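You operate a simulated robot arm through the tools that you are given. There is no shell and no other tool. Be economical: measure what you need, move in short steps, check, and stop when the job is done.

The job below is to be done with a simulated two-armed robot. You get a single attempt, and the scene is never put back.

TASK
Stow the yellow bin under the hatch lid and latch it shut.
Fine: open the lid wide to get it in; bin upright on the hatch floor; blue and green latch knobs over the lid; leave the blocks inside and the orange knob as they are.

Only the result counts: the job must be done as asked and must still hold three seconds after the hand-in. Knocking over, shifting, dropping, spilling or breaking anything else fails it. Lids that push on must go on centred and level and be pressed home; caps that screw on are set level and turned clockwise until they are tight.

THE ROBOT
Two 7-joint arms with two-finger parallel grippers on one trunk, on a base that drives. Base frame: it is fixed to the floor where the robot stands at the start and does not move with it; the origin is under the middle of the robot, x ahead of it, y to its left, z up; the surface under the hand at the start is at about z = 0.8. Readings come in m, degrees, newtons and seconds.
The left shoulder is at the start at [0.051, 0.174, 1.264], the right one opposite. With the tool pointing down near the work surface each hand reaches from about 0.1 to 0.64 m from the robot's upright axis, wherever it stands, measured 20 degrees to its own side. Places, roughly: blue latch knob [0.7, -0.4, 0.8]; dark block (5x4x5 cm) [0.9, -0.1, 0.6]; dark block (6x4x5 cm) [0.8, -0.1, 0.6]; green latch knob [0.9, 0, 0.8]; hatch floor [0.9, -0.2, 0.6]; hatch lid [0.9, -0.2, 0.8]; orange latch knob [0.6, -1.6, 0.8]. Payload 3.6 kg a hand.
The TCP of each hand is the grasp point between the finger pads, 0.03 m short of the fingertips. In the tool frame z runs along the fingers and y along their closing line. Largest opening 0.11 m; finger width 0.02, thickness 0.01; the body of the gripper, 0.048 by 0.112 m, starts 0.055 m behind the TCP.
Orientation is that of the tool frame in the base frame, as a unit quaternion [x, y, z, w]. With the fingers straight down and closing along the base's y, the tool's x points along the base's -x, its y along +y and its z along -z.

THE INTERFACE
- The arms move only by the tool step_arm. It takes "left_rows", "right_rows" or both (then of equal length, played together; a hand with none holds still); each is a list of rows, each a list of 7 numbers: the shift along the tool's x, y, z in m, then the turn, a rotation vector about the tool's x, y, z in degrees, then the finger opening in m, from 0 to 0.11. In form: [[dx, dy, dz, wx, wy, wz, grip], ...]. A call has 1 to 12 rows; each row shifts and turns the commanded pose from where the row before left it, along the tool's axes as they then stand. Rows are played at 5 a second. More than 0.05 m and 8.6 degrees between two rows, or a gripper value outside its range, and nothing of the call is played. Where a pose cannot be reached the arm comes as near as it can. A force on the tool above 40 N (or 10 N above the force at the start of the call, whichever is more), or a blocked arm, ends the call early, and 0.2 s more pass. Each finger travels about 0.153 m/s and halts on what it meets, pressing with about 37 N; the grip force reading is that of the motor and also rises with nothing between the fingers. The clock runs only during rows and for 0.2 s after the last one: add rows that do not move to give the fingers time. The reply holds the time, the measured pose of the TCP, the force on the tool along the base axes, the opening and the grip force, in the units named above and with some noise, with the torque about the TCP (base axes, N m) and any sound that the robot's microphone picked up.
- Cameras (640 x 400 px; columns grow to the right, rows downward): "scene" is now at [0.1339, -0.023, 1.4326]; the picture's right is [-0.26, -0.97, 0.00], its down [-0.59, 0.16, -0.79] and it looks along [0.76, -0.20, -0.61] (base axes); focal length 253 px, centre (320, 200). "left" rides on the left gripper at [0.072, -0.017, -0.103] in its tool frame; the picture's right is [0.23, 0.97, 0.00], its down [-0.76, 0.18, -0.62] and it looks along [-0.61, 0.14, 0.78] (tool axes); focal length 222 px, centre (320, 200). "right" rides on the right gripper at [0.072, 0.017, -0.104] in its tool frame; the picture's right is [-0.23, 0.97, 0.00], its down [-0.76, -0.18, -0.62] and it looks along [-0.61, -0.14, 0.78] (tool axes); focal length 222 px, centre (320, 200). There is no depth. A picture from a camera that has moved, and an enlarged one, comes with that camera's place and axes in the base frame and with its lens.
- camera(camera): a new picture of that camera. The clock stands still meanwhile.
- move_column(by): slides the trunk up (or, below 0, down) by that many m; the arms and the scene camera ride with it, the base frame stays. It gives what a move gives, with no picture.
- steer(legs): drives the robot by 1 to 6 legs, each [ahead, left, turn to the left] in m, m and degrees, along the robot's own axes; the way and the turn of a leg run together, so that a leg with both is an arc; at most 1.5 m and 180 degrees a leg. The arms and the cameras ride along, it lands a little off, and it stops where it bumps. It gives what a move gives.
- pan_tilt(pan, tilt): turns the head with the scene camera to pan (to the left, within 86 degrees either way) and tilt (down, from -29 to 69), counted from straight ahead of the robot. It gives what a move gives.
- zoom(camera, box): a new picture of the part [left, top, right, bottom] of that camera's present view, enlarged. The clock stands still meanwhile.
- close_job(): hands the job in; it is judged then, once.

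Work in short steps. Places have to be worked out from the pictures, the camera data and where the tool is seen: move nearer, look again, correct. Check each grasp and each placing, and mend what went wrong. You have 120 turns and 100 pictures in all, those below and enlarged ones among them. Open the grippers and draw the arms clear of the work before you hand the job in, unless the task says otherwise; then end with one line.

The tools are called as name(argument=value, ...) on one line, values as JSON. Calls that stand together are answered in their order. step_arm: Moves the arms, as the interface text tells. Its arguments: {"type":"object","properties":{"left_rows":{"type":"array","items":{"type":"array","items":{"type":"number"}}},"right_rows":{"type":"array","items":{"type":"array","items":{"type":"number"}}}},"required":[]} The other tools are called the same way: move_column (by) slides the trunk up or down; steer (legs) drives the base; pan_tilt (pan, tilt) turns the head that bears the scene camera; camera (camera) takes a picture; zoom (camera, box) takes an enlarged picture of a part of a camera's view; close_job () hands the job in.

At the start:

```text
clock: 0.0
left_eef_pos: [0.3981, 0.1036, 1.231]
left_tool_rot: [0.0, 1.0, -0.001, -0.001]
left_ft_force: [0.2, 0.1, -0.8]
left_wrist_torque: [-0.01, -0.02, 0.01]
left_opening: 0.1099
left_grasp_force: 0.2
right_eef_pos: [0.3142, -0.2682, 1.2295]
right_tool_rot: [0.001, 1.0, -0.001, 0.0]
right_ft_force: [-0.2, 0.4, -0.8]
right_wrist_torque: [0.0, 0.01, -0.02]
right_opening: 0.1099
right_grasp_force: 0.2
trunk travel left (down, up): [-0.379, 0.384]
robot x, y, heading: [-0.0037, -0.0001, 0.0]
head pan, tilt: [-14.9, 37.9]
```

scene: 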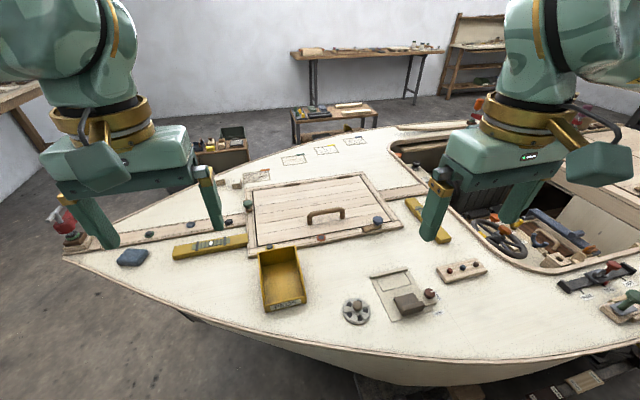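
right: 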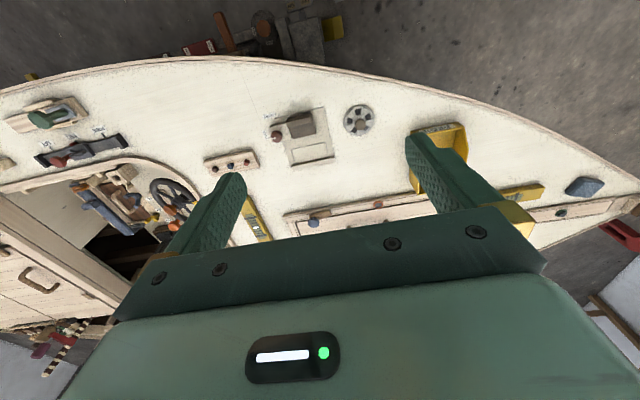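
left: 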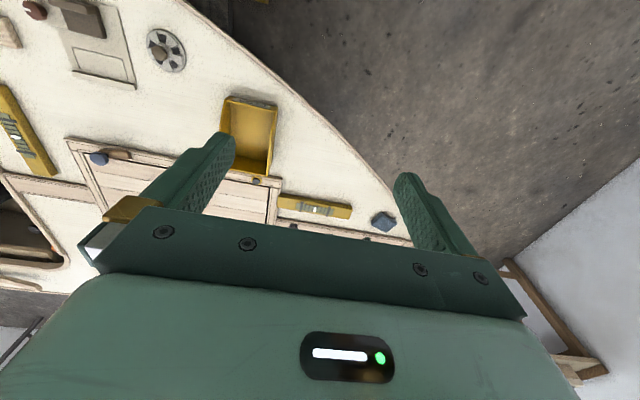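

I start with an enlarged look at the hatch and the yellow bin.

zoom(camera="scene", box=[220, 160, 420, 320])

```text
2.50 times, centred on (320, 240) of scene
camera zoom: at [0.1339, -0.023, 1.4326], right [-0.26, -0.97, 0.0], down [-0.59, 0.16, -0.79], along [0.76, -0.2, -0.61], focal length 633 px, centre (320, 100)
```

zoom: 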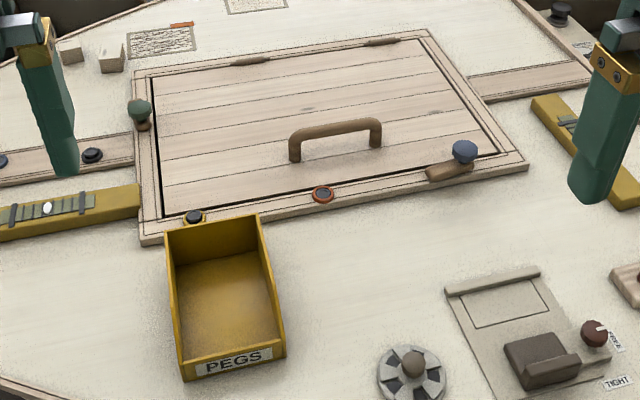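

The lid seems to hinge on its far edge (x≈1.03), with its front edge at x≈0.72 and y from 0.03 to −0.45. I look closer at the bin and latches, then at the room in front of the base.

zoom(camera="scene", box=[240, 225, 340, 325])

zoom(camera="scene", box=[340, 190, 440, 250])

pan_tilt(pan=0, tilt=65)

camera(camera="scene")

```text
4.00 times, centred on (290, 275) of scene
camera zoom: at [0.1339, -0.023, 1.4326], right [-0.26, -0.97, 0.0], down [-0.59, 0.16, -0.79], along [0.76, -0.2, -0.61], focal length 1013 px, centre (440, -100)
```

zoom: 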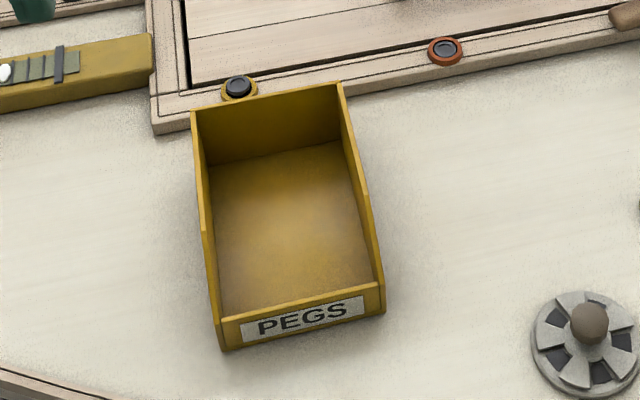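

```text
6.40 times, centred on (390, 220) of scene
camera zoom: at [0.1339, -0.023, 1.4326], right [-0.26, -0.97, 0.0], down [-0.59, 0.16, -0.79], along [0.76, -0.2, -0.61], focal length 1620 px, centre (-128, 72)
```

zoom: 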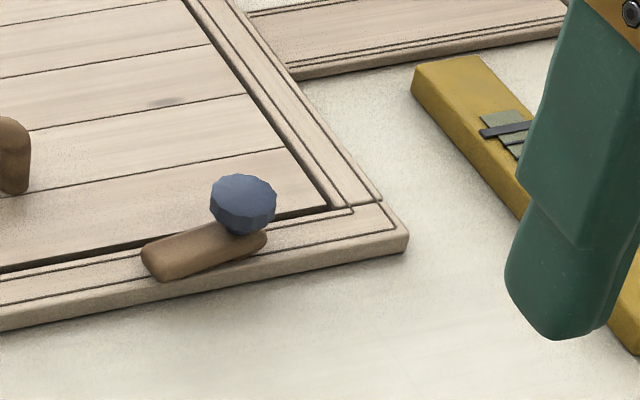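

```text
clock: 0.9
left_eef_pos: [0.3983, 0.1028, 1.2319]
left_tool_rot: [0.001, 1.0, 0.0, -0.001]
left_ft_force: [0.0, 1.0, 0.1]
left_wrist_torque: [-0.04, -0.03, 0.02]
left_opening: 0.1101
left_grasp_force: 0.1
right_eef_pos: [0.3134, -0.2674, 1.2314]
right_tool_rot: [0.001, 1.0, -0.001, 0.0]
right_ft_force: [0.4, 0.7, 0.1]
right_wrist_torque: [0.01, 0.03, 0.01]
right_opening: 0.1097
right_grasp_force: 0.1
trunk travel left (down, up): [-0.379, 0.384]
robot x, y, heading: [0.0033, 0.0017, -0.1]
head pan, tilt: [0.0, 65.0]
```

```text
93 pictures are left
camera scene: at [0.1112, -0.0008, 1.3972], right [0.0, -1.0, 0.0], down [-0.91, 0.0, -0.42], along [0.42, 0.0, -0.91], focal length 253 px, centre (320, 200)
```

scene: 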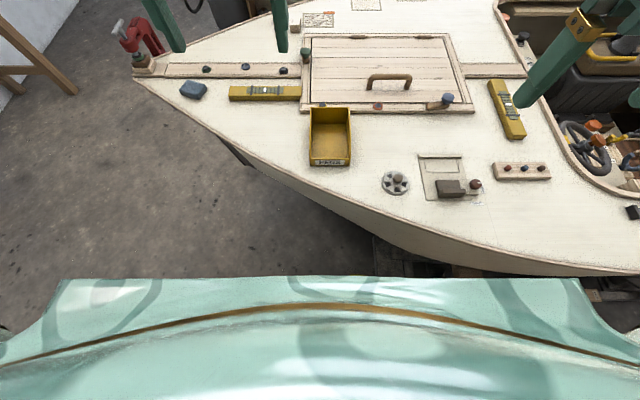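

The hull narrows below the deck, so I see how near the base can get. I drive ahead carefully.

steer(legs=[[0.12, 0, 0]])

camera(camera="scene")

```text
clock: 1.9
left_eef_pos: [0.4084, 0.1032, 1.2468]
left_tool_rot: [0.0, 1.0, 0.001, 0.022]
left_ft_force: [-2.1, 0.3, 1.6]
left_wrist_torque: [0.01, -0.14, 0.0]
left_opening: 0.11
left_grasp_force: 0.1
right_eef_pos: [0.327, -0.2696, 1.241]
right_tool_rot: [0.001, 1.0, -0.002, 0.028]
right_ft_force: [-1.8, 0.1, 0.5]
right_wrist_torque: [0.01, -0.15, 0.02]
right_opening: 0.1101
right_grasp_force: 0.0
trunk travel left (down, up): [-0.379, 0.384]
robot x, y, heading: [0.0609, 0.0015, 0.1]
head pan, tilt: [0.0, 65.0]
stopped in leg 1: the robot was blocked; the commanded pose is now the measured one
```

```text
92 pictures are left
camera scene: at [0.149, -0.0016, 1.3996], right [0.0, -1.0, 0.0], down [-0.9, 0.0, -0.44], along [0.44, 0.0, -0.9], focal length 253 px, centre (320, 200)
```

scene: 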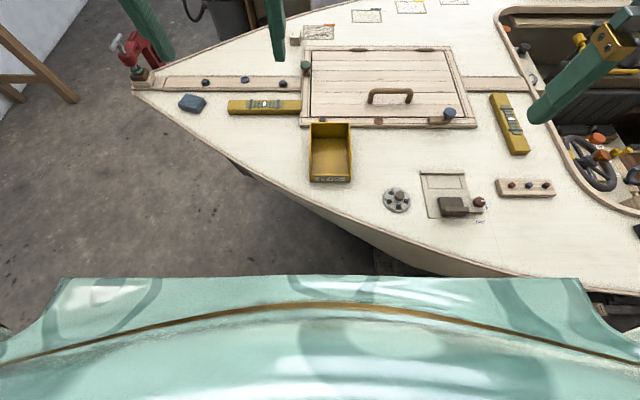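

Blocked at x≈0.06, so the straight approach is limited. I back off and approach square to the slanted deck edge from further left.

steer(legs=[[-0.05, 0.0, 0], [0, 0.22, 0], [0, 0, -30]])

steer(legs=[[0.08, 0, 0]])

steer(legs=[[0.08, 0, 0]])

camera(camera="scene")

```text
clock: 5.6
left_eef_pos: [0.391, 0.1256, 1.2364]
left_tool_rot: [0.254, 0.967, -0.001, 0.009]
left_ft_force: [-0.1, -0.1, -0.2]
left_wrist_torque: [0.02, 0.0, 0.02]
left_opening: 0.11
left_grasp_force: 0.1
right_eef_pos: [0.1338, -0.1554, 1.2344]
right_tool_rot: [0.256, 0.967, -0.003, 0.01]
right_ft_force: [0.0, 0.4, -0.3]
right_wrist_torque: [-0.01, 0.0, 0.0]
right_opening: 0.11
right_grasp_force: 0.1
trunk travel left (down, up): [-0.379, 0.384]
robot x, y, heading: [0.0133, 0.2233, -29.5]
head pan, tilt: [0.0, 65.0]
```

```text
clock: 6.7
left_eef_pos: [0.462, 0.086, 1.2368]
left_tool_rot: [0.255, 0.967, -0.001, 0.008]
left_ft_force: [0.5, -0.4, -0.3]
left_wrist_torque: [0.01, -0.01, -0.02]
left_opening: 0.1103
left_grasp_force: 0.0
right_eef_pos: [0.2033, -0.1958, 1.2342]
right_tool_rot: [0.256, 0.967, -0.005, 0.009]
right_ft_force: [-0.6, 0.3, 0.3]
right_wrist_torque: [0.03, 0.02, 0.01]
right_opening: 0.1101
right_grasp_force: 0.0
trunk travel left (down, up): [-0.379, 0.384]
robot x, y, heading: [0.0815, 0.1788, -29.9]
head pan, tilt: [0.0, 65.0]
```

```text
clock: 7.8
left_eef_pos: [0.5324, 0.0445, 1.237]
left_tool_rot: [0.255, 0.967, -0.001, 0.008]
left_ft_force: [0.5, -0.8, 0.5]
left_wrist_torque: [0.03, -0.01, -0.03]
left_opening: 0.11
left_grasp_force: 0.0
right_eef_pos: [0.2733, -0.2354, 1.2352]
right_tool_rot: [0.257, 0.966, -0.003, 0.009]
right_ft_force: [0.4, 0.0, -0.1]
right_wrist_torque: [0.0, 0.03, -0.02]
right_opening: 0.1098
right_grasp_force: 0.1
trunk travel left (down, up): [-0.379, 0.384]
robot x, y, heading: [0.1481, 0.14, -29.8]
head pan, tilt: [0.0, 65.0]
```

```text
91 pictures are left
camera scene: at [0.2506, 0.0853, 1.397], right [-0.5, -0.87, 0.0], down [-0.79, 0.45, -0.42], along [0.37, -0.21, -0.91], focal length 253 px, centre (320, 200)
```

scene: 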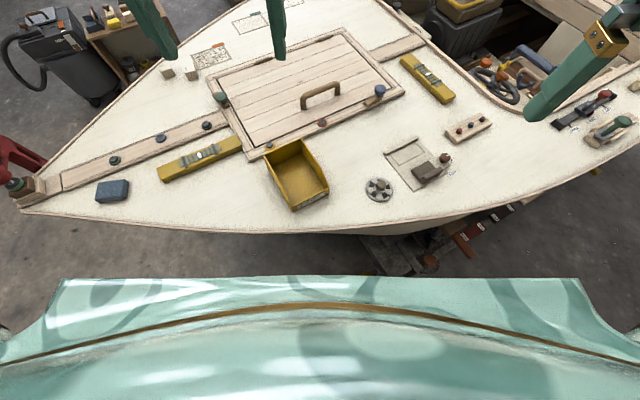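

Not blocked yet and the deck edge is still well clear of the shell, so I drive on in small legs.

steer(legs=[[0.08, 0, 0]])

steer(legs=[[0.06, 0, 0]])

camera(camera="scene")

```text
clock: 8.8
left_eef_pos: [0.5763, 0.0177, 1.2403]
left_tool_rot: [0.259, 0.966, -0.002, 0.013]
left_ft_force: [0.8, -0.7, 0.6]
left_wrist_torque: [0.04, 0.05, -0.02]
left_opening: 0.1104
left_grasp_force: 0.1
right_eef_pos: [0.3204, -0.2648, 1.2367]
right_tool_rot: [0.26, 0.965, -0.009, 0.019]
right_ft_force: [1.2, 0.0, 0.2]
right_wrist_torque: [0.02, 0.06, 0.01]
right_opening: 0.11
right_grasp_force: 0.1
trunk travel left (down, up): [-0.379, 0.384]
robot x, y, heading: [0.2048, 0.1091, -29.9]
head pan, tilt: [0.0, 65.0]
stopped in leg 1: the robot was blocked; the commanded pose is now the measured one
```

```text
clock: 9.8
left_eef_pos: [0.6356, -0.0054, 1.2389]
left_tool_rot: [0.263, 0.965, -0.002, 0.012]
left_ft_force: [-0.5, -0.8, -0.8]
left_wrist_torque: [0.05, -0.01, 0.02]
left_opening: 0.1099
left_grasp_force: 0.0
right_eef_pos: [0.375, -0.2854, 1.2366]
right_tool_rot: [0.264, 0.964, -0.009, 0.018]
right_ft_force: [-0.1, -0.7, -0.6]
right_wrist_torque: [0.0, -0.1, 0.0]
right_opening: 0.1102
right_grasp_force: 0.1
trunk travel left (down, up): [-0.379, 0.384]
robot x, y, heading: [0.2644, 0.0907, -30.3]
head pan, tilt: [0.0, 65.0]
```

```text
90 pictures are left
camera scene: at [0.3612, 0.0346, 1.397], right [-0.51, -0.86, 0.0], down [-0.78, 0.46, -0.42], along [0.36, -0.21, -0.91], focal length 253 px, centre (320, 200)
```

scene: 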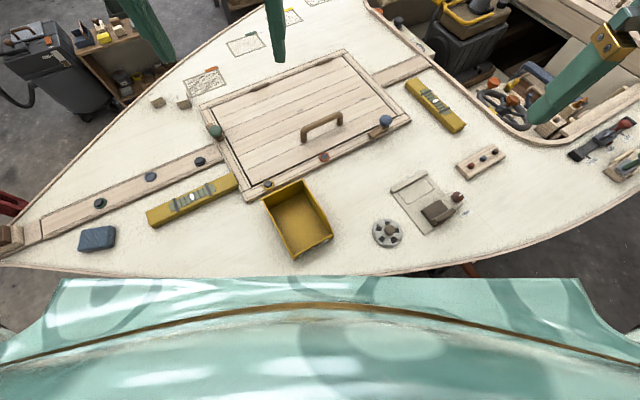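

The robot is now at (0.264, 0.09) heading −30°, and the blue knob computes to the same place as before, so the boat did not shift. I zoom in on the latches, handle and bin.

zoom(camera="scene", box=[290, 95, 410, 170])

zoom(camera="scene", box=[190, 105, 270, 155])

zoom(camera="scene", box=[190, 40, 430, 190])

zoom(camera="scene", box=[240, 170, 352, 270])

```text
5.33 times, centred on (350, 132) of scene
camera zoom: at [0.3612, 0.0346, 1.397], right [-0.51, -0.86, 0.0], down [-0.78, 0.46, -0.42], along [0.36, -0.21, -0.91], focal length 1350 px, centre (160, 560)
```

zoom: 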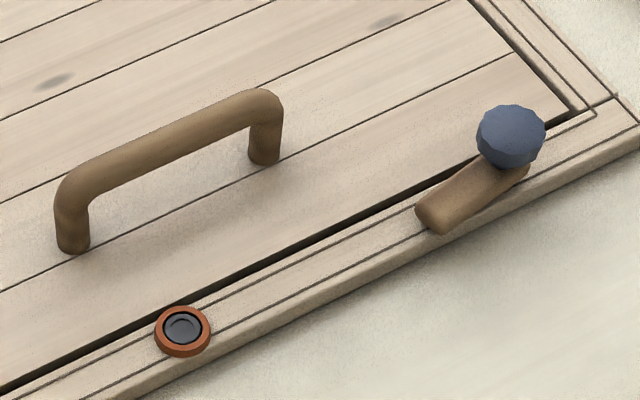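

```text
8.00 times, centred on (230, 130) of scene
camera zoom: at [0.3612, 0.0346, 1.397], right [-0.51, -0.86, 0.0], down [-0.78, 0.46, -0.42], along [0.36, -0.21, -0.91], focal length 2025 px, centre (1040, 760)
```

zoom: 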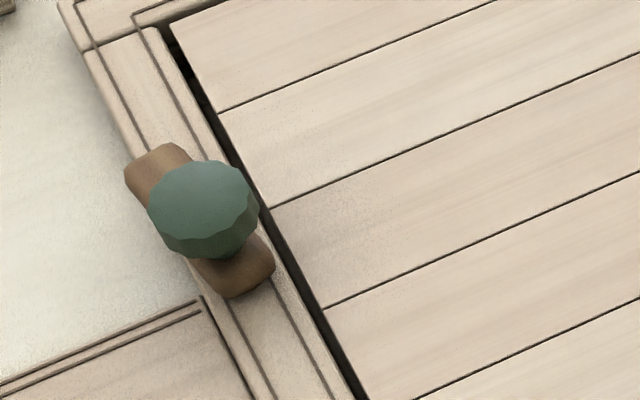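

```text
2.67 times, centred on (310, 115) of scene
camera zoom: at [0.3612, 0.0346, 1.397], right [-0.51, -0.86, 0.0], down [-0.78, 0.46, -0.42], along [0.36, -0.21, -0.91], focal length 675 px, centre (347, 427)
```

zoom: 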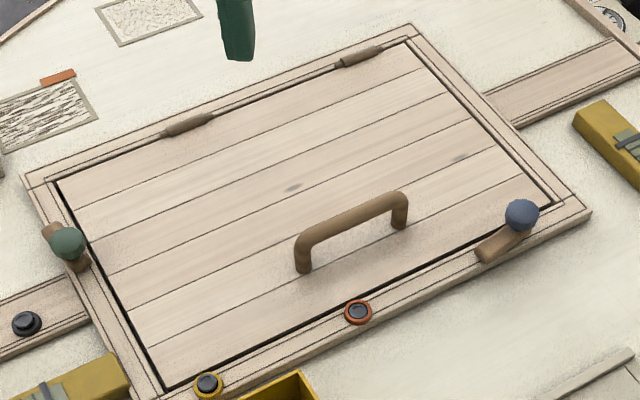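

```text
4.00 times, centred on (296, 220) of scene
camera zoom: at [0.3612, 0.0346, 1.397], right [-0.51, -0.86, 0.0], down [-0.78, 0.46, -0.42], along [0.36, -0.21, -0.91], focal length 1013 px, centre (416, 120)
```

zoom: 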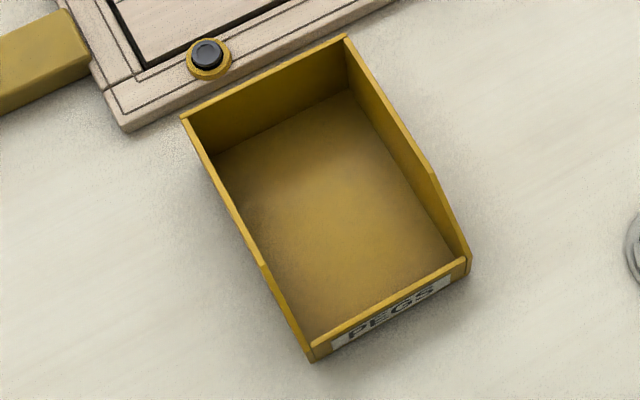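

Bin: x 0.50–0.64, y −0.08…0.025, rim z≈0.87. Handle bar is along y at x≈0.778, y −0.156…−0.275, z≈0.86. The lid is hinged at x≈1.03, and both latch bars lie on the frame. I bring the left hand above the handle with its fingers closing along base x.

step_arm(left_rows=[[0, 0, 0.03, 0, 0, 8.53, 0.08], [0, 0, 0.03, 0, 0, 8.53, 0.08], [0, 0, 0.03, 0, 0, 8.53, 0.08], [0, 0, 0.03, 0, 0, 8.53, 0.08], [0, 0, 0.03, 0, 0, 8.53, 0.08], [0, 0, 0.03, 0, 0, 8.53, 0.08], [0, 0, 0.03, 0, 0, 8.53, 0.08], [-0.037, 0.0284, 0, 0, 0, 0, 0.08], [-0.037, 0.0284, 0, 0, 0, 0, 0.08], [-0.037, 0.0284, 0, 0, 0, 0, 0.08], [-0.037, 0.0284, 0, 0, 0, 0, 0.08], [-0.037, 0.0284, 0, 0, 0, 0, 0.08]])

camera(camera="left")

camera(camera="scene")

```text
clock: 12.4
left_eef_pos: [0.7766, -0.1925, 1.0352]
left_tool_rot: [0.709, 0.705, 0.005, 0.011]
left_ft_force: [-0.2, -0.2, 0.5]
left_wrist_torque: [-0.01, 0.01, 0.01]
left_opening: 0.0798
left_grasp_force: 0.1
right_eef_pos: [0.3722, -0.2846, 1.2362]
right_tool_rot: [0.265, 0.964, -0.008, 0.019]
right_ft_force: [-0.4, 0.4, 0.3]
right_wrist_torque: [0.07, -0.01, 0.01]
right_opening: 0.1099
right_grasp_force: 0.2
trunk travel left (down, up): [-0.379, 0.384]
robot x, y, heading: [0.2668, 0.092, -30.4]
head pan, tilt: [0.0, 65.0]
```

```text
85 pictures are left
camera left: at [0.7588, -0.1179, 1.1383], right [0.98, 0.22, 0.02], down [0.16, -0.76, 0.63], along [0.15, -0.61, -0.77], focal length 222 px, centre (320, 200)
```

left: 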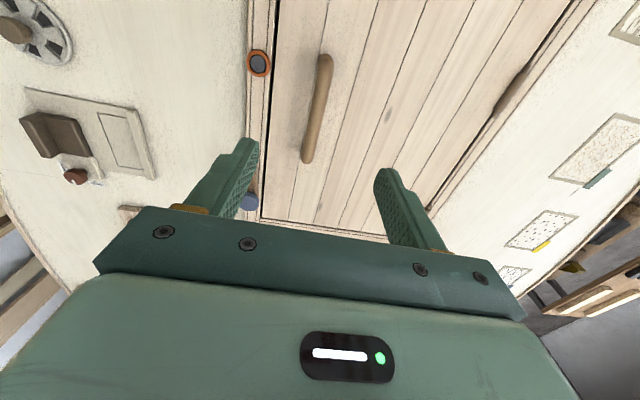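

```text
84 pictures are left
camera scene: at [0.3585, 0.0345, 1.3971], right [-0.51, -0.86, 0.0], down [-0.78, 0.46, -0.42], along [0.36, -0.21, -0.91], focal length 253 px, centre (320, 200)
```

scene: 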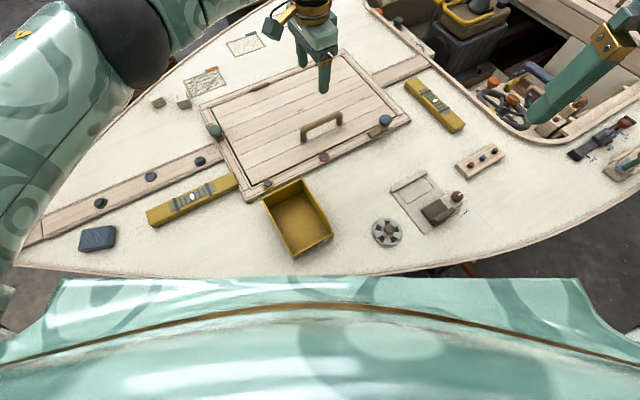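

The bar is confirmed at x≈0.777, directly under the hand. I lower to z≈0.868 and close on the bar.

step_arm(left_rows=[[0, 0, 0.04, 0, 0, 0, 0.06], [0, 0, 0.04, 0, 0, 0, 0.06], [0, 0, 0.04, 0, 0, 0, 0.06], [0, 0, 0.025, 0, 0, 0, 0.06], [0, 0, 0.022, 0, 0, 0, 0.06], [0, 0, 0, 0, 0, 0, 0.06]])

camera(camera="left")

```text
clock: 13.8
left_eef_pos: [0.7853, -0.1715, 0.8706]
left_tool_rot: [0.709, 0.705, 0.005, 0.012]
left_ft_force: [-0.1, -0.6, -0.1]
left_wrist_torque: [0.01, -0.02, -0.05]
left_opening: 0.0601
left_grasp_force: 0.0
left hand out of reach, approached as far as the arm can: row 4, 5
right_eef_pos: [0.3731, -0.2834, 1.2366]
right_tool_rot: [0.264, 0.964, -0.008, 0.02]
right_ft_force: [-0.1, -0.3, -1.2]
right_wrist_torque: [0.03, -0.07, -0.01]
right_opening: 0.1103
right_grasp_force: 0.0
trunk travel left (down, up): [-0.379, 0.384]
robot x, y, heading: [0.2626, 0.0924, -30.3]
head pan, tilt: [0.0, 65.0]
```

```text
83 pictures are left
camera left: at [0.7678, -0.0961, 0.9742], right [0.97, 0.22, 0.02], down [0.16, -0.76, 0.64], along [0.16, -0.62, -0.77], focal length 222 px, centre (320, 200)
```

left: 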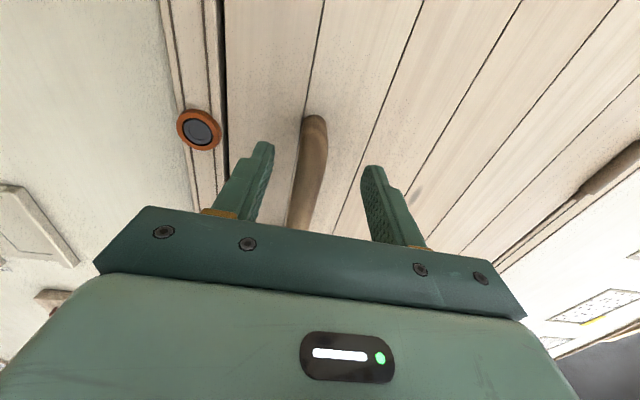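

At this height the arm is at the end of its reach. I raise the hand and lower the trunk to gain reach.

step_arm(left_rows=[[0, 0, -0.04, 0, 0, 0, 0.06], [0, 0, -0.04, 0, 0, 0, 0.06], [0, 0, -0.04, 0, 0, 0, 0.06], [0, 0, -0.04, 0, 0, 0, 0.06], [0, 0, -0.04, 0, 0, 0, 0.06]])

move_column(by=-0.15)

```text
clock: 15.0
left_eef_pos: [0.7846, -0.1684, 1.0738]
left_tool_rot: [0.708, 0.706, 0.005, 0.011]
left_ft_force: [-0.1, 0.5, -0.3]
left_wrist_torque: [-0.01, -0.02, 0.0]
left_opening: 0.0597
left_grasp_force: 0.1
right_eef_pos: [0.3738, -0.2829, 1.2372]
right_tool_rot: [0.264, 0.964, -0.009, 0.019]
right_ft_force: [0.5, 0.0, 0.2]
right_wrist_torque: [0.01, 0.01, 0.01]
right_opening: 0.11
right_grasp_force: 0.1
trunk travel left (down, up): [-0.379, 0.384]
robot x, y, heading: [0.2657, 0.0904, -30.7]
head pan, tilt: [0.0, 65.0]
```

```text
clock: 16.7
left_eef_pos: [0.7808, -0.1691, 0.9225]
left_tool_rot: [0.708, 0.706, 0.004, 0.013]
left_ft_force: [-0.3, 0.5, -0.3]
left_wrist_torque: [-0.01, -0.01, 0.01]
left_opening: 0.06
left_grasp_force: 0.0
right_eef_pos: [0.3921, -0.2933, 1.0717]
right_tool_rot: [0.265, 0.964, 0.0, -0.011]
right_ft_force: [-0.2, 0.5, -0.4]
right_wrist_torque: [0.0, -0.02, -0.01]
right_opening: 0.1101
right_grasp_force: 0.0
trunk travel left (down, up): [-0.229, 0.534]
robot x, y, heading: [0.2618, 0.0903, -30.4]
head pan, tilt: [0.0, 65.0]
```

Now I move to the handle bar again, to (0.777, −0.195, 0.868), and close.

step_arm(left_rows=[[-0.013, -0.002, 0, 0, 0, 0, 0.06], [-0.013, -0.002, 0.02, 0, 0, 0, 0.06], [0, 0, 0.018, 0, 0, 0, 0.06], [0, 0, 0.016, 0, 0, 0, 0.06], [0, 0, 0, 0, 0, 0, 0.0], [0, 0, 0, 0, 0, 0, 0.0], [0, 0, 0, 0, 0, 0, 0.0]])

camera(camera="left")

```text
clock: 18.3
left_eef_pos: [0.7786, -0.198, 0.8687]
left_tool_rot: [0.709, 0.705, 0.005, 0.012]
left_ft_force: [10.9, -3.4, 2.3]
left_wrist_torque: [0.23, -0.21, 0.13]
left_opening: 0.0176
left_grasp_force: 45.1
right_eef_pos: [0.3923, -0.2935, 1.0704]
right_tool_rot: [0.266, 0.964, 0.0, -0.013]
right_ft_force: [-0.2, 0.1, 0.2]
right_wrist_torque: [0.02, 0.03, -0.04]
right_opening: 0.11
right_grasp_force: 0.1
trunk travel left (down, up): [-0.229, 0.534]
robot x, y, heading: [0.2608, 0.0946, -30.7]
head pan, tilt: [0.0, 65.0]
```

```text
82 pictures are left
camera left: at [0.761, -0.1218, 0.9712], right [0.97, 0.22, 0.02], down [0.16, -0.76, 0.64], along [0.16, -0.62, -0.77], focal length 222 px, centre (320, 200)
```

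left: 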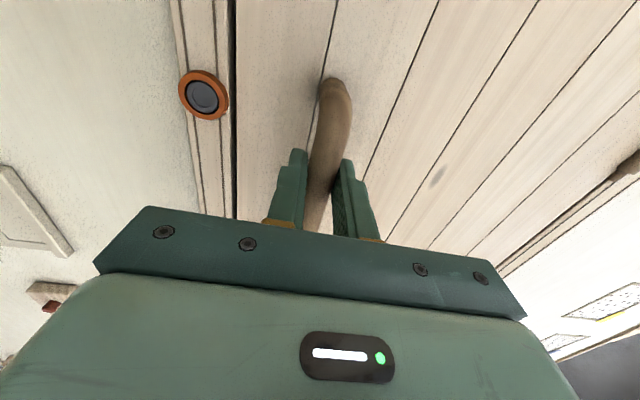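

The bar is held (opening 17.6 mm). I lift along an arc about the hinge (x≈1.03, z≈0.82), first 20°.

step_arm(left_rows=[[0, 0.0048, -0.0218, 0, 0, 0, 0.0], [0, 0.0067, -0.0213, 0, 0, 0, 0.0], [0, 0.0086, -0.0206, 0, 0, 0, 0.0], [0, 0.0103, -0.0198, 0, 0, 0, 0.0]])

camera(camera="scene")

```text
clock: 19.3
left_eef_pos: [0.8055, -0.1971, 0.9521]
left_tool_rot: [0.709, 0.705, 0.004, 0.012]
left_ft_force: [3.5, -4.3, -4.3]
left_wrist_torque: [0.31, -0.13, 0.29]
left_opening: 0.0177
left_grasp_force: 45.4
right_eef_pos: [0.392, -0.2948, 1.0713]
right_tool_rot: [0.264, 0.964, 0.001, -0.013]
right_ft_force: [0.3, -0.5, -0.6]
right_wrist_torque: [0.01, -0.03, -0.04]
right_opening: 0.1099
right_grasp_force: 0.0
trunk travel left (down, up): [-0.229, 0.534]
robot x, y, heading: [0.2631, 0.0948, -30.5]
head pan, tilt: [0.0, 65.0]
```

```text
81 pictures are left
camera scene: at [0.4128, 0.0042, 1.2438], right [-0.51, -0.86, 0.0], down [-0.78, 0.46, -0.42], along [0.36, -0.21, -0.91], focal length 253 px, centre (320, 200)
```

scene: 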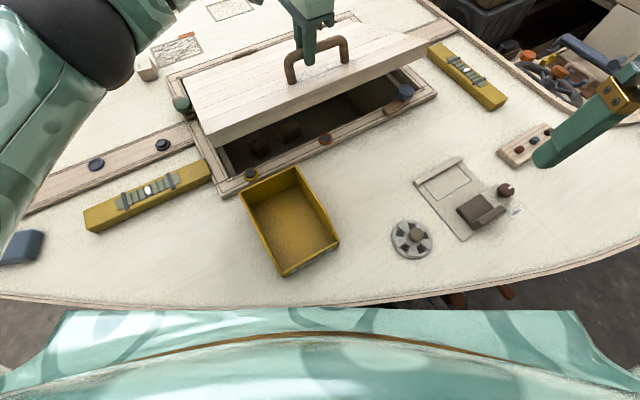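

The lid follows the hand. I continue the arc to about 50°, tilting the tool forward gradually.

step_arm(left_rows=[[0, 0.012, -0.0188, -4, 0, 0, 0.0], [0, 0.0148, -0.0168, -4, 0, 0, 0.0], [0, 0.0172, -0.0141, -4, 0, 0, 0.0], [0, 0.0192, -0.0114, -4, 0, 0, 0.0], [0, 0.0208, -0.0082, -4, 0, 0, 0.0], [0, 0.0218, -0.0049, -4, 0, 0, 0.0]])

camera(camera="scene")

```text
clock: 20.7
left_eef_pos: [0.8943, -0.1956, 1.0475]
left_tool_rot: [0.691, 0.689, 0.151, 0.16]
left_ft_force: [-5.9, -13.0, 3.9]
left_wrist_torque: [-0.5, 0.35, -0.43]
left_opening: 0.0173
left_grasp_force: 45.3
right_eef_pos: [0.3912, -0.2963, 1.0712]
right_tool_rot: [0.265, 0.964, 0.001, -0.012]
right_ft_force: [-0.9, -0.4, -0.3]
right_wrist_torque: [0.01, 0.0, -0.02]
right_opening: 0.1102
right_grasp_force: 0.0
trunk travel left (down, up): [-0.229, 0.534]
robot x, y, heading: [0.2645, 0.0934, -30.3]
head pan, tilt: [0.0, 65.0]
```

```text
80 pictures are left
camera scene: at [0.4108, 0.0033, 1.244], right [-0.51, -0.86, 0.0], down [-0.78, 0.46, -0.42], along [0.36, -0.21, -0.91], focal length 253 px, centre (320, 200)
```

scene: 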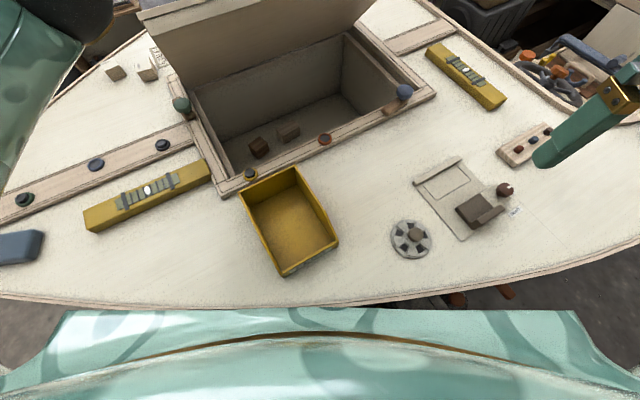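

The lid stands at about 50° and the hatch interior is visible, with the two blocks at the left front. I continue to about 70°.

step_arm(left_rows=[[0, 0.0223, -0.0013, -4, 0, 0, 0.0], [0, 0.0222, 0.0021, -4, 0, 0, 0.0], [0, 0.0217, 0.0056, -4, 0, 0, 0.0], [0, 0.0204, 0.0089, -4, 0, 0, 0.0]])

pan_tilt(pan=5, tilt=35)

camera(camera="scene")

```text
clock: 21.7
left_eef_pos: [0.9586, -0.198, 1.0834]
left_tool_rot: [0.67, 0.663, 0.226, 0.245]
left_ft_force: [-32.8, 6.3, 21.4]
left_wrist_torque: [1.71, 7.15, 2.86]
left_opening: 0.0169
left_grasp_force: 45.4
right_eef_pos: [0.3847, -0.2895, 1.0732]
right_tool_rot: [0.265, 0.964, 0.0, -0.01]
right_ft_force: [0.7, -0.4, 0.2]
right_wrist_torque: [0.01, 0.03, -0.02]
right_opening: 0.11
right_grasp_force: 0.0
trunk travel left (down, up): [-0.229, 0.534]
robot x, y, heading: [0.2619, 0.0956, -30.5]
head pan, tilt: [0.0, 65.0]
stopped in row 4 (left hand): the force on the tool passed its limit at 57 N (the readings are from after the stop); the commanded pose is now the measured one
```

```text
clock: 22.6
left_eef_pos: [0.9577, -0.1974, 1.0833]
left_tool_rot: [0.67, 0.663, 0.226, 0.246]
left_ft_force: [-35.2, 7.2, 29.7]
left_wrist_torque: [-1.09, 6.99, 0.1]
left_opening: 0.0176
left_grasp_force: 44.7
right_eef_pos: [0.3844, -0.2913, 1.0744]
right_tool_rot: [0.265, 0.964, 0.0, -0.01]
right_ft_force: [0.7, -0.5, -0.3]
right_wrist_torque: [0.0, 0.03, -0.06]
right_opening: 0.11
right_grasp_force: 0.1
trunk travel left (down, up): [-0.229, 0.534]
robot x, y, heading: [0.2598, 0.0933, -30.3]
head pan, tilt: [5.0, 35.0]
```

```text
79 pictures are left
camera scene: at [0.4304, 0.0015, 1.2853], right [-0.43, -0.9, 0.0], down [-0.51, 0.25, -0.82], along [0.74, -0.35, -0.57], focal length 253 px, centre (320, 200)
```

scene: 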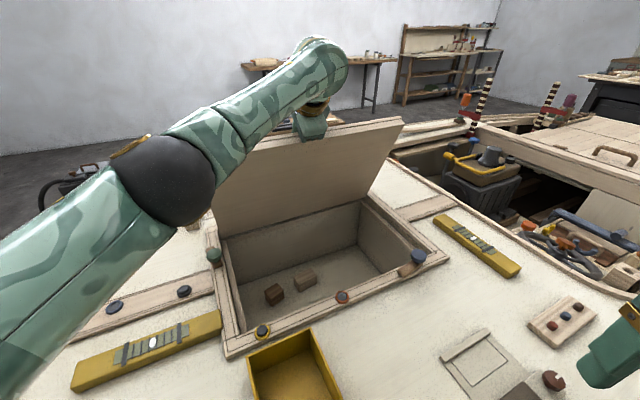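

The left gripper body presses on the lid's edge at about 66°, so I ease it back slightly. Meanwhile I bring the closed right hand, tilted forward, to the underside of the lid to push it past vertical.

step_arm(left_rows=[[0, -0.008, -0.002, 0, 0, 0, 0.0], [0, 0, 0, 0, 0, 0, 0.0], [0, 0, 0, 0, 0, 0, 0.0], [0, 0, 0, 0, 0, 0, 0.0], [0, 0, 0, 0, 0, 0, 0.0], [0, 0, 0, 0, 0, 0, 0.0], [0, 0, 0, 0, 0, 0, 0.0], [0, 0, 0, 0, 0, 0, 0.0], [0, 0, 0, 0, 0, 0, 0.0], [0, 0, 0, 0, 0, 0, 0.0], [0, 0, 0, 0, 0, 0, 0.0]], right_rows=[[-0.0387, 0.023, 0, 0, 0, -6.7, 0.0], [-0.0411, 0.0183, 0, 0, 0, -6.7, 0.0], [-0.043, 0.0134, 0, 0, 0, -6.7, 0.0], [-0.035, 0.0024, 0.011, 0, -7.5, 0, 0.0], [-0.0333, 0.0024, 0.0155, 0, -7.5, 0, 0.0], [-0.031, 0.0024, 0.0197, 0, -7.5, 0, 0.0], [-0.0281, 0.0024, 0.0236, 0, -7.5, 0, 0.0], [-0.0248, 0.0024, 0.027, 0, -7.5, 0, 0.0], [-0.0211, 0.0024, 0.03, 0, -7.5, 0, 0.0], [-0.0169, 0.0024, 0.0325, 0, -7.5, 0, 0.0], [-0.0126, 0.0024, 0.0345, 0, -7.5, 0, 0.0]])

camera(camera="scene")

```text
clock: 25.0
left_eef_pos: [0.954, -0.1965, 1.0833]
left_tool_rot: [0.67, 0.662, 0.23, 0.246]
left_ft_force: [-15.9, -9.2, 37.7]
left_wrist_torque: [-0.22, 1.09, 0.12]
left_opening: 0.0174
left_grasp_force: 44.8
right_eef_pos: [0.7981, -0.3251, 0.9748]
right_tool_rot: [0.082, 0.867, -0.044, 0.49]
right_ft_force: [0.0, 0.1, -0.7]
right_wrist_torque: [0.0, 0.0, -0.01]
right_opening: 0.0001
right_grasp_force: 36.9
trunk travel left (down, up): [-0.229, 0.534]
robot x, y, heading: [0.263, 0.0938, -30.5]
head pan, tilt: [5.0, 35.0]
```

```text
78 pictures are left
camera scene: at [0.4319, -0.0013, 1.2849], right [-0.43, -0.9, 0.0], down [-0.51, 0.25, -0.82], along [0.74, -0.35, -0.57], focal length 253 px, centre (320, 200)
```

scene: 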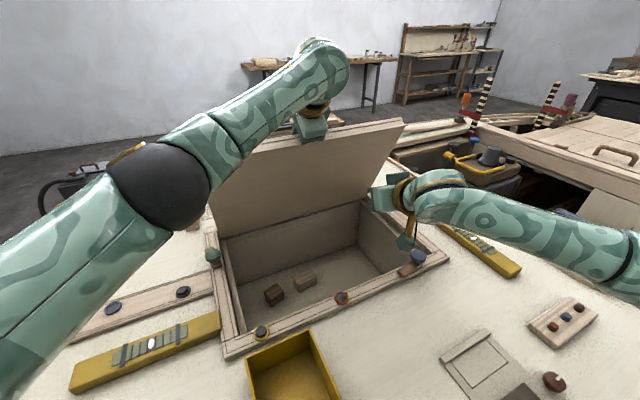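

The right hand is under the lid. I advance along +x until contact with the underside.

step_arm(right_rows=[[-0.0172, 0.0063, 0.0298, 0, 0, 0, 0.0], [-0.0172, 0.0063, 0.0298, 0, 0, 0, 0.0], [-0.0098, 0.0036, 0.017, 0, 0, 0, 0.0], [-0.0098, 0.0036, 0.017, 0, 0, 0, 0.0]])

camera(camera="right")

```text
clock: 26.1
left_eef_pos: [0.9544, -0.1974, 1.0823]
left_tool_rot: [0.67, 0.661, 0.228, 0.248]
left_ft_force: [-15.3, 2.1, 20.8]
left_wrist_torque: [1.08, 2.59, 1.63]
left_opening: 0.0175
left_grasp_force: 45.5
right_eef_pos: [0.9042, -0.3243, 0.9716]
right_tool_rot: [0.082, 0.868, -0.046, 0.487]
right_ft_force: [-4.7, -0.5, 0.8]
right_wrist_torque: [-0.02, 0.01, -0.02]
right_opening: 0.0
right_grasp_force: 37.8
trunk travel left (down, up): [-0.229, 0.534]
robot x, y, heading: [0.2609, 0.0975, -30.7]
head pan, tilt: [5.0, 35.0]
stopped in row 4 (right hand): the force on the tool passed its limit at 65 N (the readings are from after the stop); the commanded pose is now the measured one
```

```text
77 pictures are left
camera right: at [0.7833, -0.2834, 0.9642], right [0.3, 0.93, 0.19], down [-0.16, -0.15, 0.97], along [0.94, -0.32, 0.11], focal length 222 px, centre (320, 200)
```

right: 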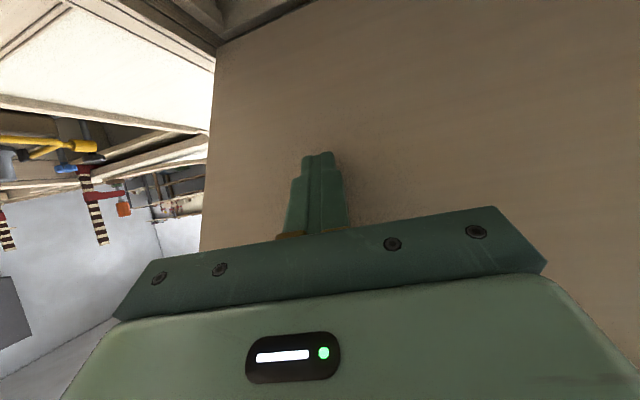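

The right fingertips touch the underside. I release the handle with the left hand and withdraw it backward along its fingers while the right holds the lid.

step_arm(left_rows=[[0, 0, 0, 0, 0, 0, 0.04], [0, 0, 0, 0, 0, 0, 0.04], [0, 0, -0.02, 0, 0, 0, 0.04], [0, 0, -0.03, 0, 0, 0, 0.04], [0, 0, -0.03, 0, 0, 0, 0.04]])

camera(camera="scene")

```text
clock: 26.5
left_eef_pos: [0.956, -0.1975, 1.0853]
left_tool_rot: [0.668, 0.661, 0.232, 0.249]
left_ft_force: [7.1, -1.4, 12.5]
left_wrist_torque: [0.21, 0.83, -0.04]
left_opening: 0.0332
left_grasp_force: 0.0
right_eef_pos: [0.9028, -0.3227, 0.9694]
right_tool_rot: [0.083, 0.87, -0.046, 0.483]
right_ft_force: [-29.4, 4.3, 6.8]
right_wrist_torque: [0.03, 0.05, 0.13]
right_opening: 0.0
right_grasp_force: 36.9
trunk travel left (down, up): [-0.229, 0.534]
robot x, y, heading: [0.2641, 0.0935, -30.7]
head pan, tilt: [5.0, 35.0]
stopped in row 2 (right hand): the force on the tool passed its limit at 44 N (the readings are from after the stop); the commanded pose is now the measured one
```

```text
76 pictures are left
camera scene: at [0.4323, 0.0007, 1.2844], right [-0.44, -0.9, 0.0], down [-0.51, 0.25, -0.82], along [0.74, -0.36, -0.57], focal length 253 px, centre (320, 200)
```

scene: 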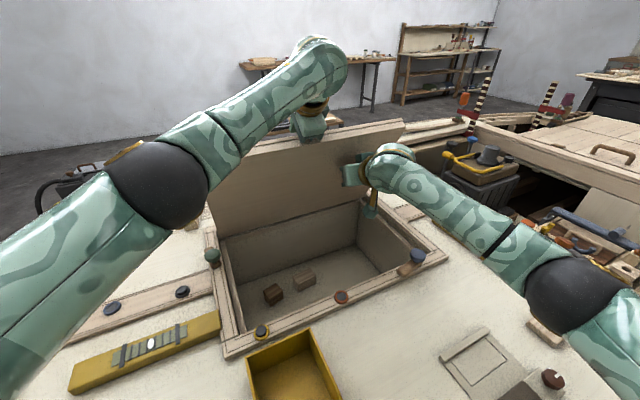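

The right hand now carries the lid at about 30 N. I withdraw the left hand further.

step_arm(left_rows=[[0, 0, -0.01, 0, 0, 0, 0.04], [0, 0, -0.02, 0, 0, 0, 0.04], [0, 0, -0.02, 0, 0, 0, 0.04], [0, 0, -0.03, 0, 0, 0, 0.04]])

camera(camera="scene")

```text
clock: 26.8
left_eef_pos: [0.9558, -0.1949, 1.0837]
left_tool_rot: [0.668, 0.662, 0.232, 0.248]
left_ft_force: [5.1, -1.3, 10.2]
left_wrist_torque: [0.1, 0.59, 0.02]
left_opening: 0.0349
left_grasp_force: 0.0
right_eef_pos: [0.9017, -0.3244, 0.9683]
right_tool_rot: [0.082, 0.871, -0.045, 0.483]
right_ft_force: [-21.4, 4.1, 5.3]
right_wrist_torque: [0.03, 0.01, 0.12]
right_opening: 0.0
right_grasp_force: 36.4
trunk travel left (down, up): [-0.229, 0.534]
robot x, y, heading: [0.2586, 0.0982, -30.9]
head pan, tilt: [5.0, 35.0]
stopped in row 1 (right hand): the force on the tool passed its limit at 48 N (the readings are from after the stop); the commanded pose is now the measured one
```

```text
75 pictures are left
camera scene: at [0.4329, 0.0006, 1.2842], right [-0.44, -0.9, 0.0], down [-0.51, 0.25, -0.82], along [0.74, -0.36, -0.57], focal length 253 px, centre (320, 200)
```

scene: 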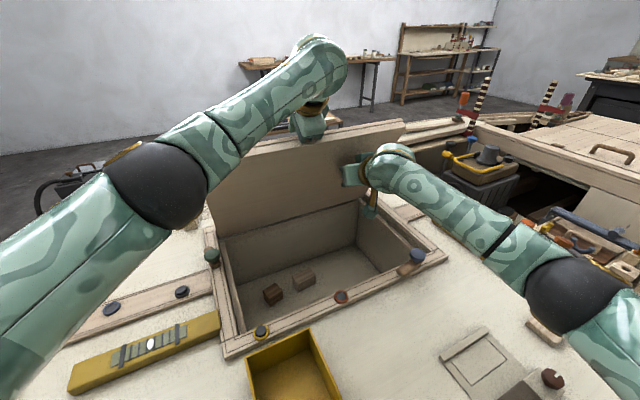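

The opened left finger may be pressing on the lid (stuck at 35 mm). I narrow it a little and withdraw in fine steps.

step_arm(left_rows=[[0, 0, 0, 0, 0, 0, 0.028], [0, 0, -0.01, 0, 0, 0, 0.028], [0, 0, -0.015, 0, 0, 0, 0.028], [0, 0, -0.02, 0, 0, 0, 0.028], [0, 0, -0.03, 0, 0, 0, 0.028]])

```text
clock: 28.0
left_eef_pos: [0.9086, -0.1942, 1.1388]
left_tool_rot: [0.67, 0.662, 0.23, 0.246]
left_ft_force: [-0.2, -0.2, -0.3]
left_wrist_torque: [0.02, -0.03, 0.01]
left_opening: 0.0283
left_grasp_force: 0.1
right_eef_pos: [0.9046, -0.3245, 0.966]
right_tool_rot: [0.082, 0.871, -0.044, 0.482]
right_ft_force: [-2.7, -1.0, -0.1]
right_wrist_torque: [0.02, -0.02, 0.02]
right_opening: 0.0001
right_grasp_force: 37.0
trunk travel left (down, up): [-0.229, 0.534]
robot x, y, heading: [0.2631, 0.0979, -30.6]
head pan, tilt: [5.0, 35.0]
```

The lid rests lightly (≈3 N) on the right hand. I push it on along the arc in +x.

step_arm(right_rows=[[-0.015, 0.0036, 0.014, 0, 0, 0, 0.0], [-0.015, 0.0036, 0.014, 0, 0, 0, 0.0], [-0.0125, 0.0036, 0.0155, 0, 0, 0, 0.0], [-0.0125, 0.0036, 0.0155, 0, 0, 0, 0.0]])

camera(camera="scene")

```text
clock: 29.0
left_eef_pos: [0.9085, -0.1954, 1.138]
left_tool_rot: [0.67, 0.662, 0.23, 0.246]
left_ft_force: [-0.2, 0.4, 0.5]
left_wrist_torque: [0.04, -0.01, -0.01]
left_opening: 0.0281
left_grasp_force: 0.0
right_eef_pos: [0.9644, -0.326, 0.9778]
right_tool_rot: [0.082, 0.871, -0.045, 0.481]
right_ft_force: [-0.1, 0.0, -0.2]
right_wrist_torque: [-0.04, -0.01, -0.03]
right_opening: 0.0001
right_grasp_force: 37.3
right hand out of reach, approached as far as the arm can: row 4
trunk travel left (down, up): [-0.229, 0.534]
robot x, y, heading: [0.2613, 0.0928, -30.7]
head pan, tilt: [5.0, 35.0]
```

```text
74 pictures are left
camera scene: at [0.437, -0.0012, 1.2836], right [-0.44, -0.9, 0.0], down [-0.52, 0.25, -0.82], along [0.74, -0.36, -0.57], focal length 253 px, centre (320, 200)
```

scene: 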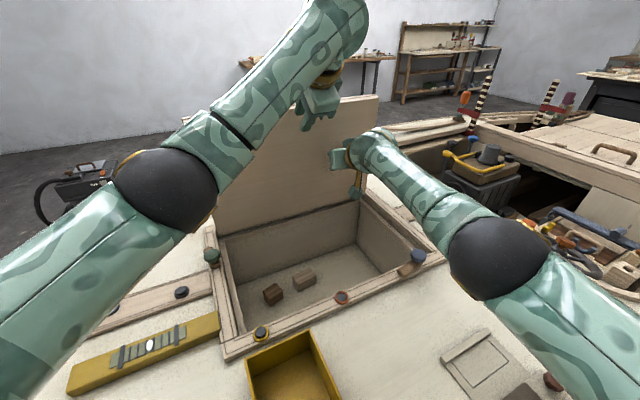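

The lid is at about 87–90° and the right hand reads no load. I push the top edge further with the closed left fingers, with the right following.

step_arm(left_rows=[[0, -0.0128, 0.0154, 0, 0, 0, 0.0], [0, 0.0231, 0.0192, -4, 0, 0, 0.0], [0, 0.0231, 0.0192, -4, 0, 0, 0.0], [0, 0.0154, 0.0128, 0, 0, 0, 0.0], [0, 0.0154, 0.0128, 0, 0, 0, 0.0]])

camera(camera="scene")

```text
clock: 30.2
left_eef_pos: [0.9997, -0.1872, 1.1294]
left_tool_rot: [0.651, 0.645, 0.276, 0.292]
left_ft_force: [-0.8, 0.6, -0.6]
left_wrist_torque: [-0.01, 0.06, 0.01]
left_opening: 0.0001
left_grasp_force: 37.0
left hand out of reach, approached as far as the arm can: row 5
right_eef_pos: [0.966, -0.3247, 0.9775]
right_tool_rot: [0.082, 0.872, -0.045, 0.481]
right_ft_force: [0.6, -0.2, -0.2]
right_wrist_torque: [0.0, 0.0, 0.01]
right_opening: 0.0001
right_grasp_force: 36.9
trunk travel left (down, up): [-0.229, 0.534]
robot x, y, heading: [0.2619, 0.0949, -30.8]
head pan, tilt: [5.0, 35.0]
```

```text
73 pictures are left
camera scene: at [0.4371, -0.0005, 1.2837], right [-0.44, -0.9, 0.0], down [-0.52, 0.25, -0.82], along [0.74, -0.36, -0.57], focal length 253 px, centre (320, 200)
```

scene: 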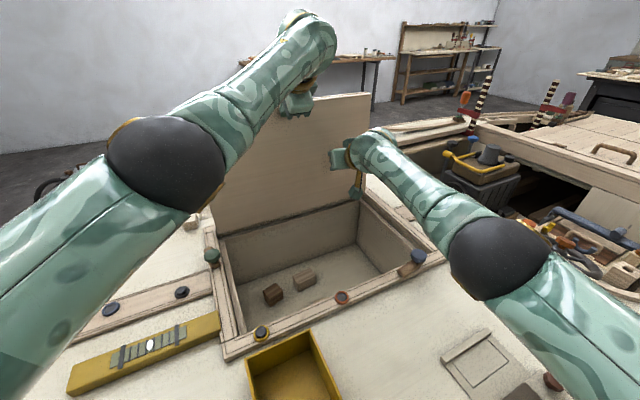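

The lid is now just past vertical with no load on either hand. I back both hands off a few centimetres to test whether it stays.

step_arm(left_rows=[[0, -0.0154, -0.0128, 0, 0, 0, 0.0], [0, -0.0154, -0.0128, 0, 0, 0, 0.0], [0, 0, 0, 0, 0, 0, 0.0], [0, 0, 0, 0, 0, 0, 0.0]], right_rows=[[0.0098, -0.0036, -0.017, 0, 0, 0, 0.0], [0.0098, -0.0036, -0.017, 0, 0, 0, 0.0], [0, 0, 0, 0, 0, 0, 0.0], [0, 0, 0, 0, 0, 0, 0.0]])

camera(camera="scene")

```text
clock: 31.2
left_eef_pos: [0.9575, -0.1863, 1.1226]
left_tool_rot: [0.651, 0.644, 0.276, 0.293]
left_ft_force: [0.4, -0.2, 0.3]
left_wrist_torque: [0.02, 0.03, 0.0]
left_opening: 0.0001
left_grasp_force: 36.7
right_eef_pos: [0.9247, -0.3244, 0.9811]
right_tool_rot: [0.083, 0.872, -0.046, 0.481]
right_ft_force: [-0.1, -0.1, -0.8]
right_wrist_torque: [0.0, 0.0, 0.01]
right_opening: 0.0002
right_grasp_force: 36.7
trunk travel left (down, up): [-0.229, 0.534]
robot x, y, heading: [0.2591, 0.0955, -30.9]
head pan, tilt: [5.0, 35.0]
```

```text
72 pictures are left
camera scene: at [0.4367, -0.0007, 1.2838], right [-0.44, -0.9, 0.0], down [-0.52, 0.25, -0.82], along [0.74, -0.36, -0.57], focal length 253 px, centre (320, 200)
```

scene: 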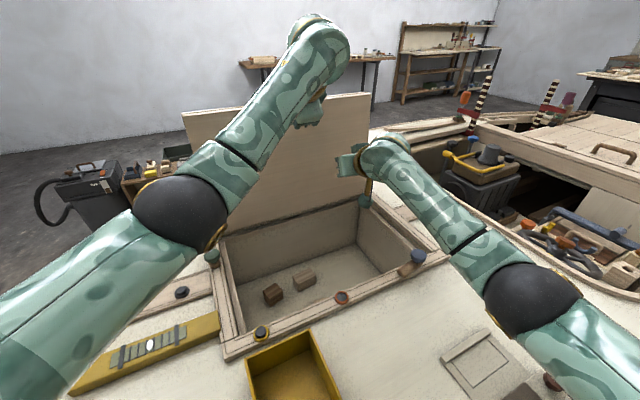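

The lid stays by itself. I zoom in on the hatch interior to measure the floor and blocks.

zoom(camera="scene", box=[200, 190, 450, 360])

```text
2.35 times, centred on (325, 275) of scene
camera zoom: at [0.4367, -0.0007, 1.2838], right [-0.44, -0.9, 0.0], down [-0.52, 0.25, -0.82], along [0.74, -0.36, -0.57], focal length 596 px, centre (308, 24)
```

zoom: 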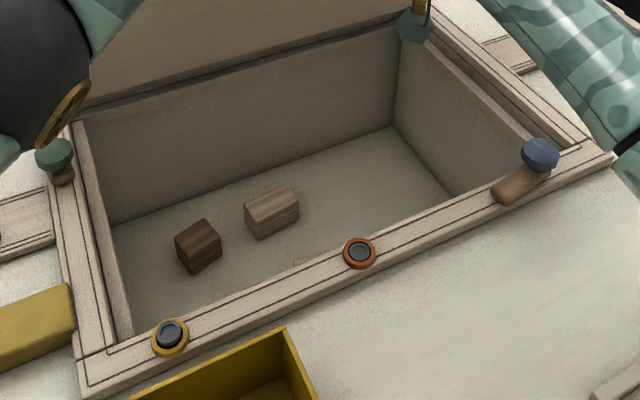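

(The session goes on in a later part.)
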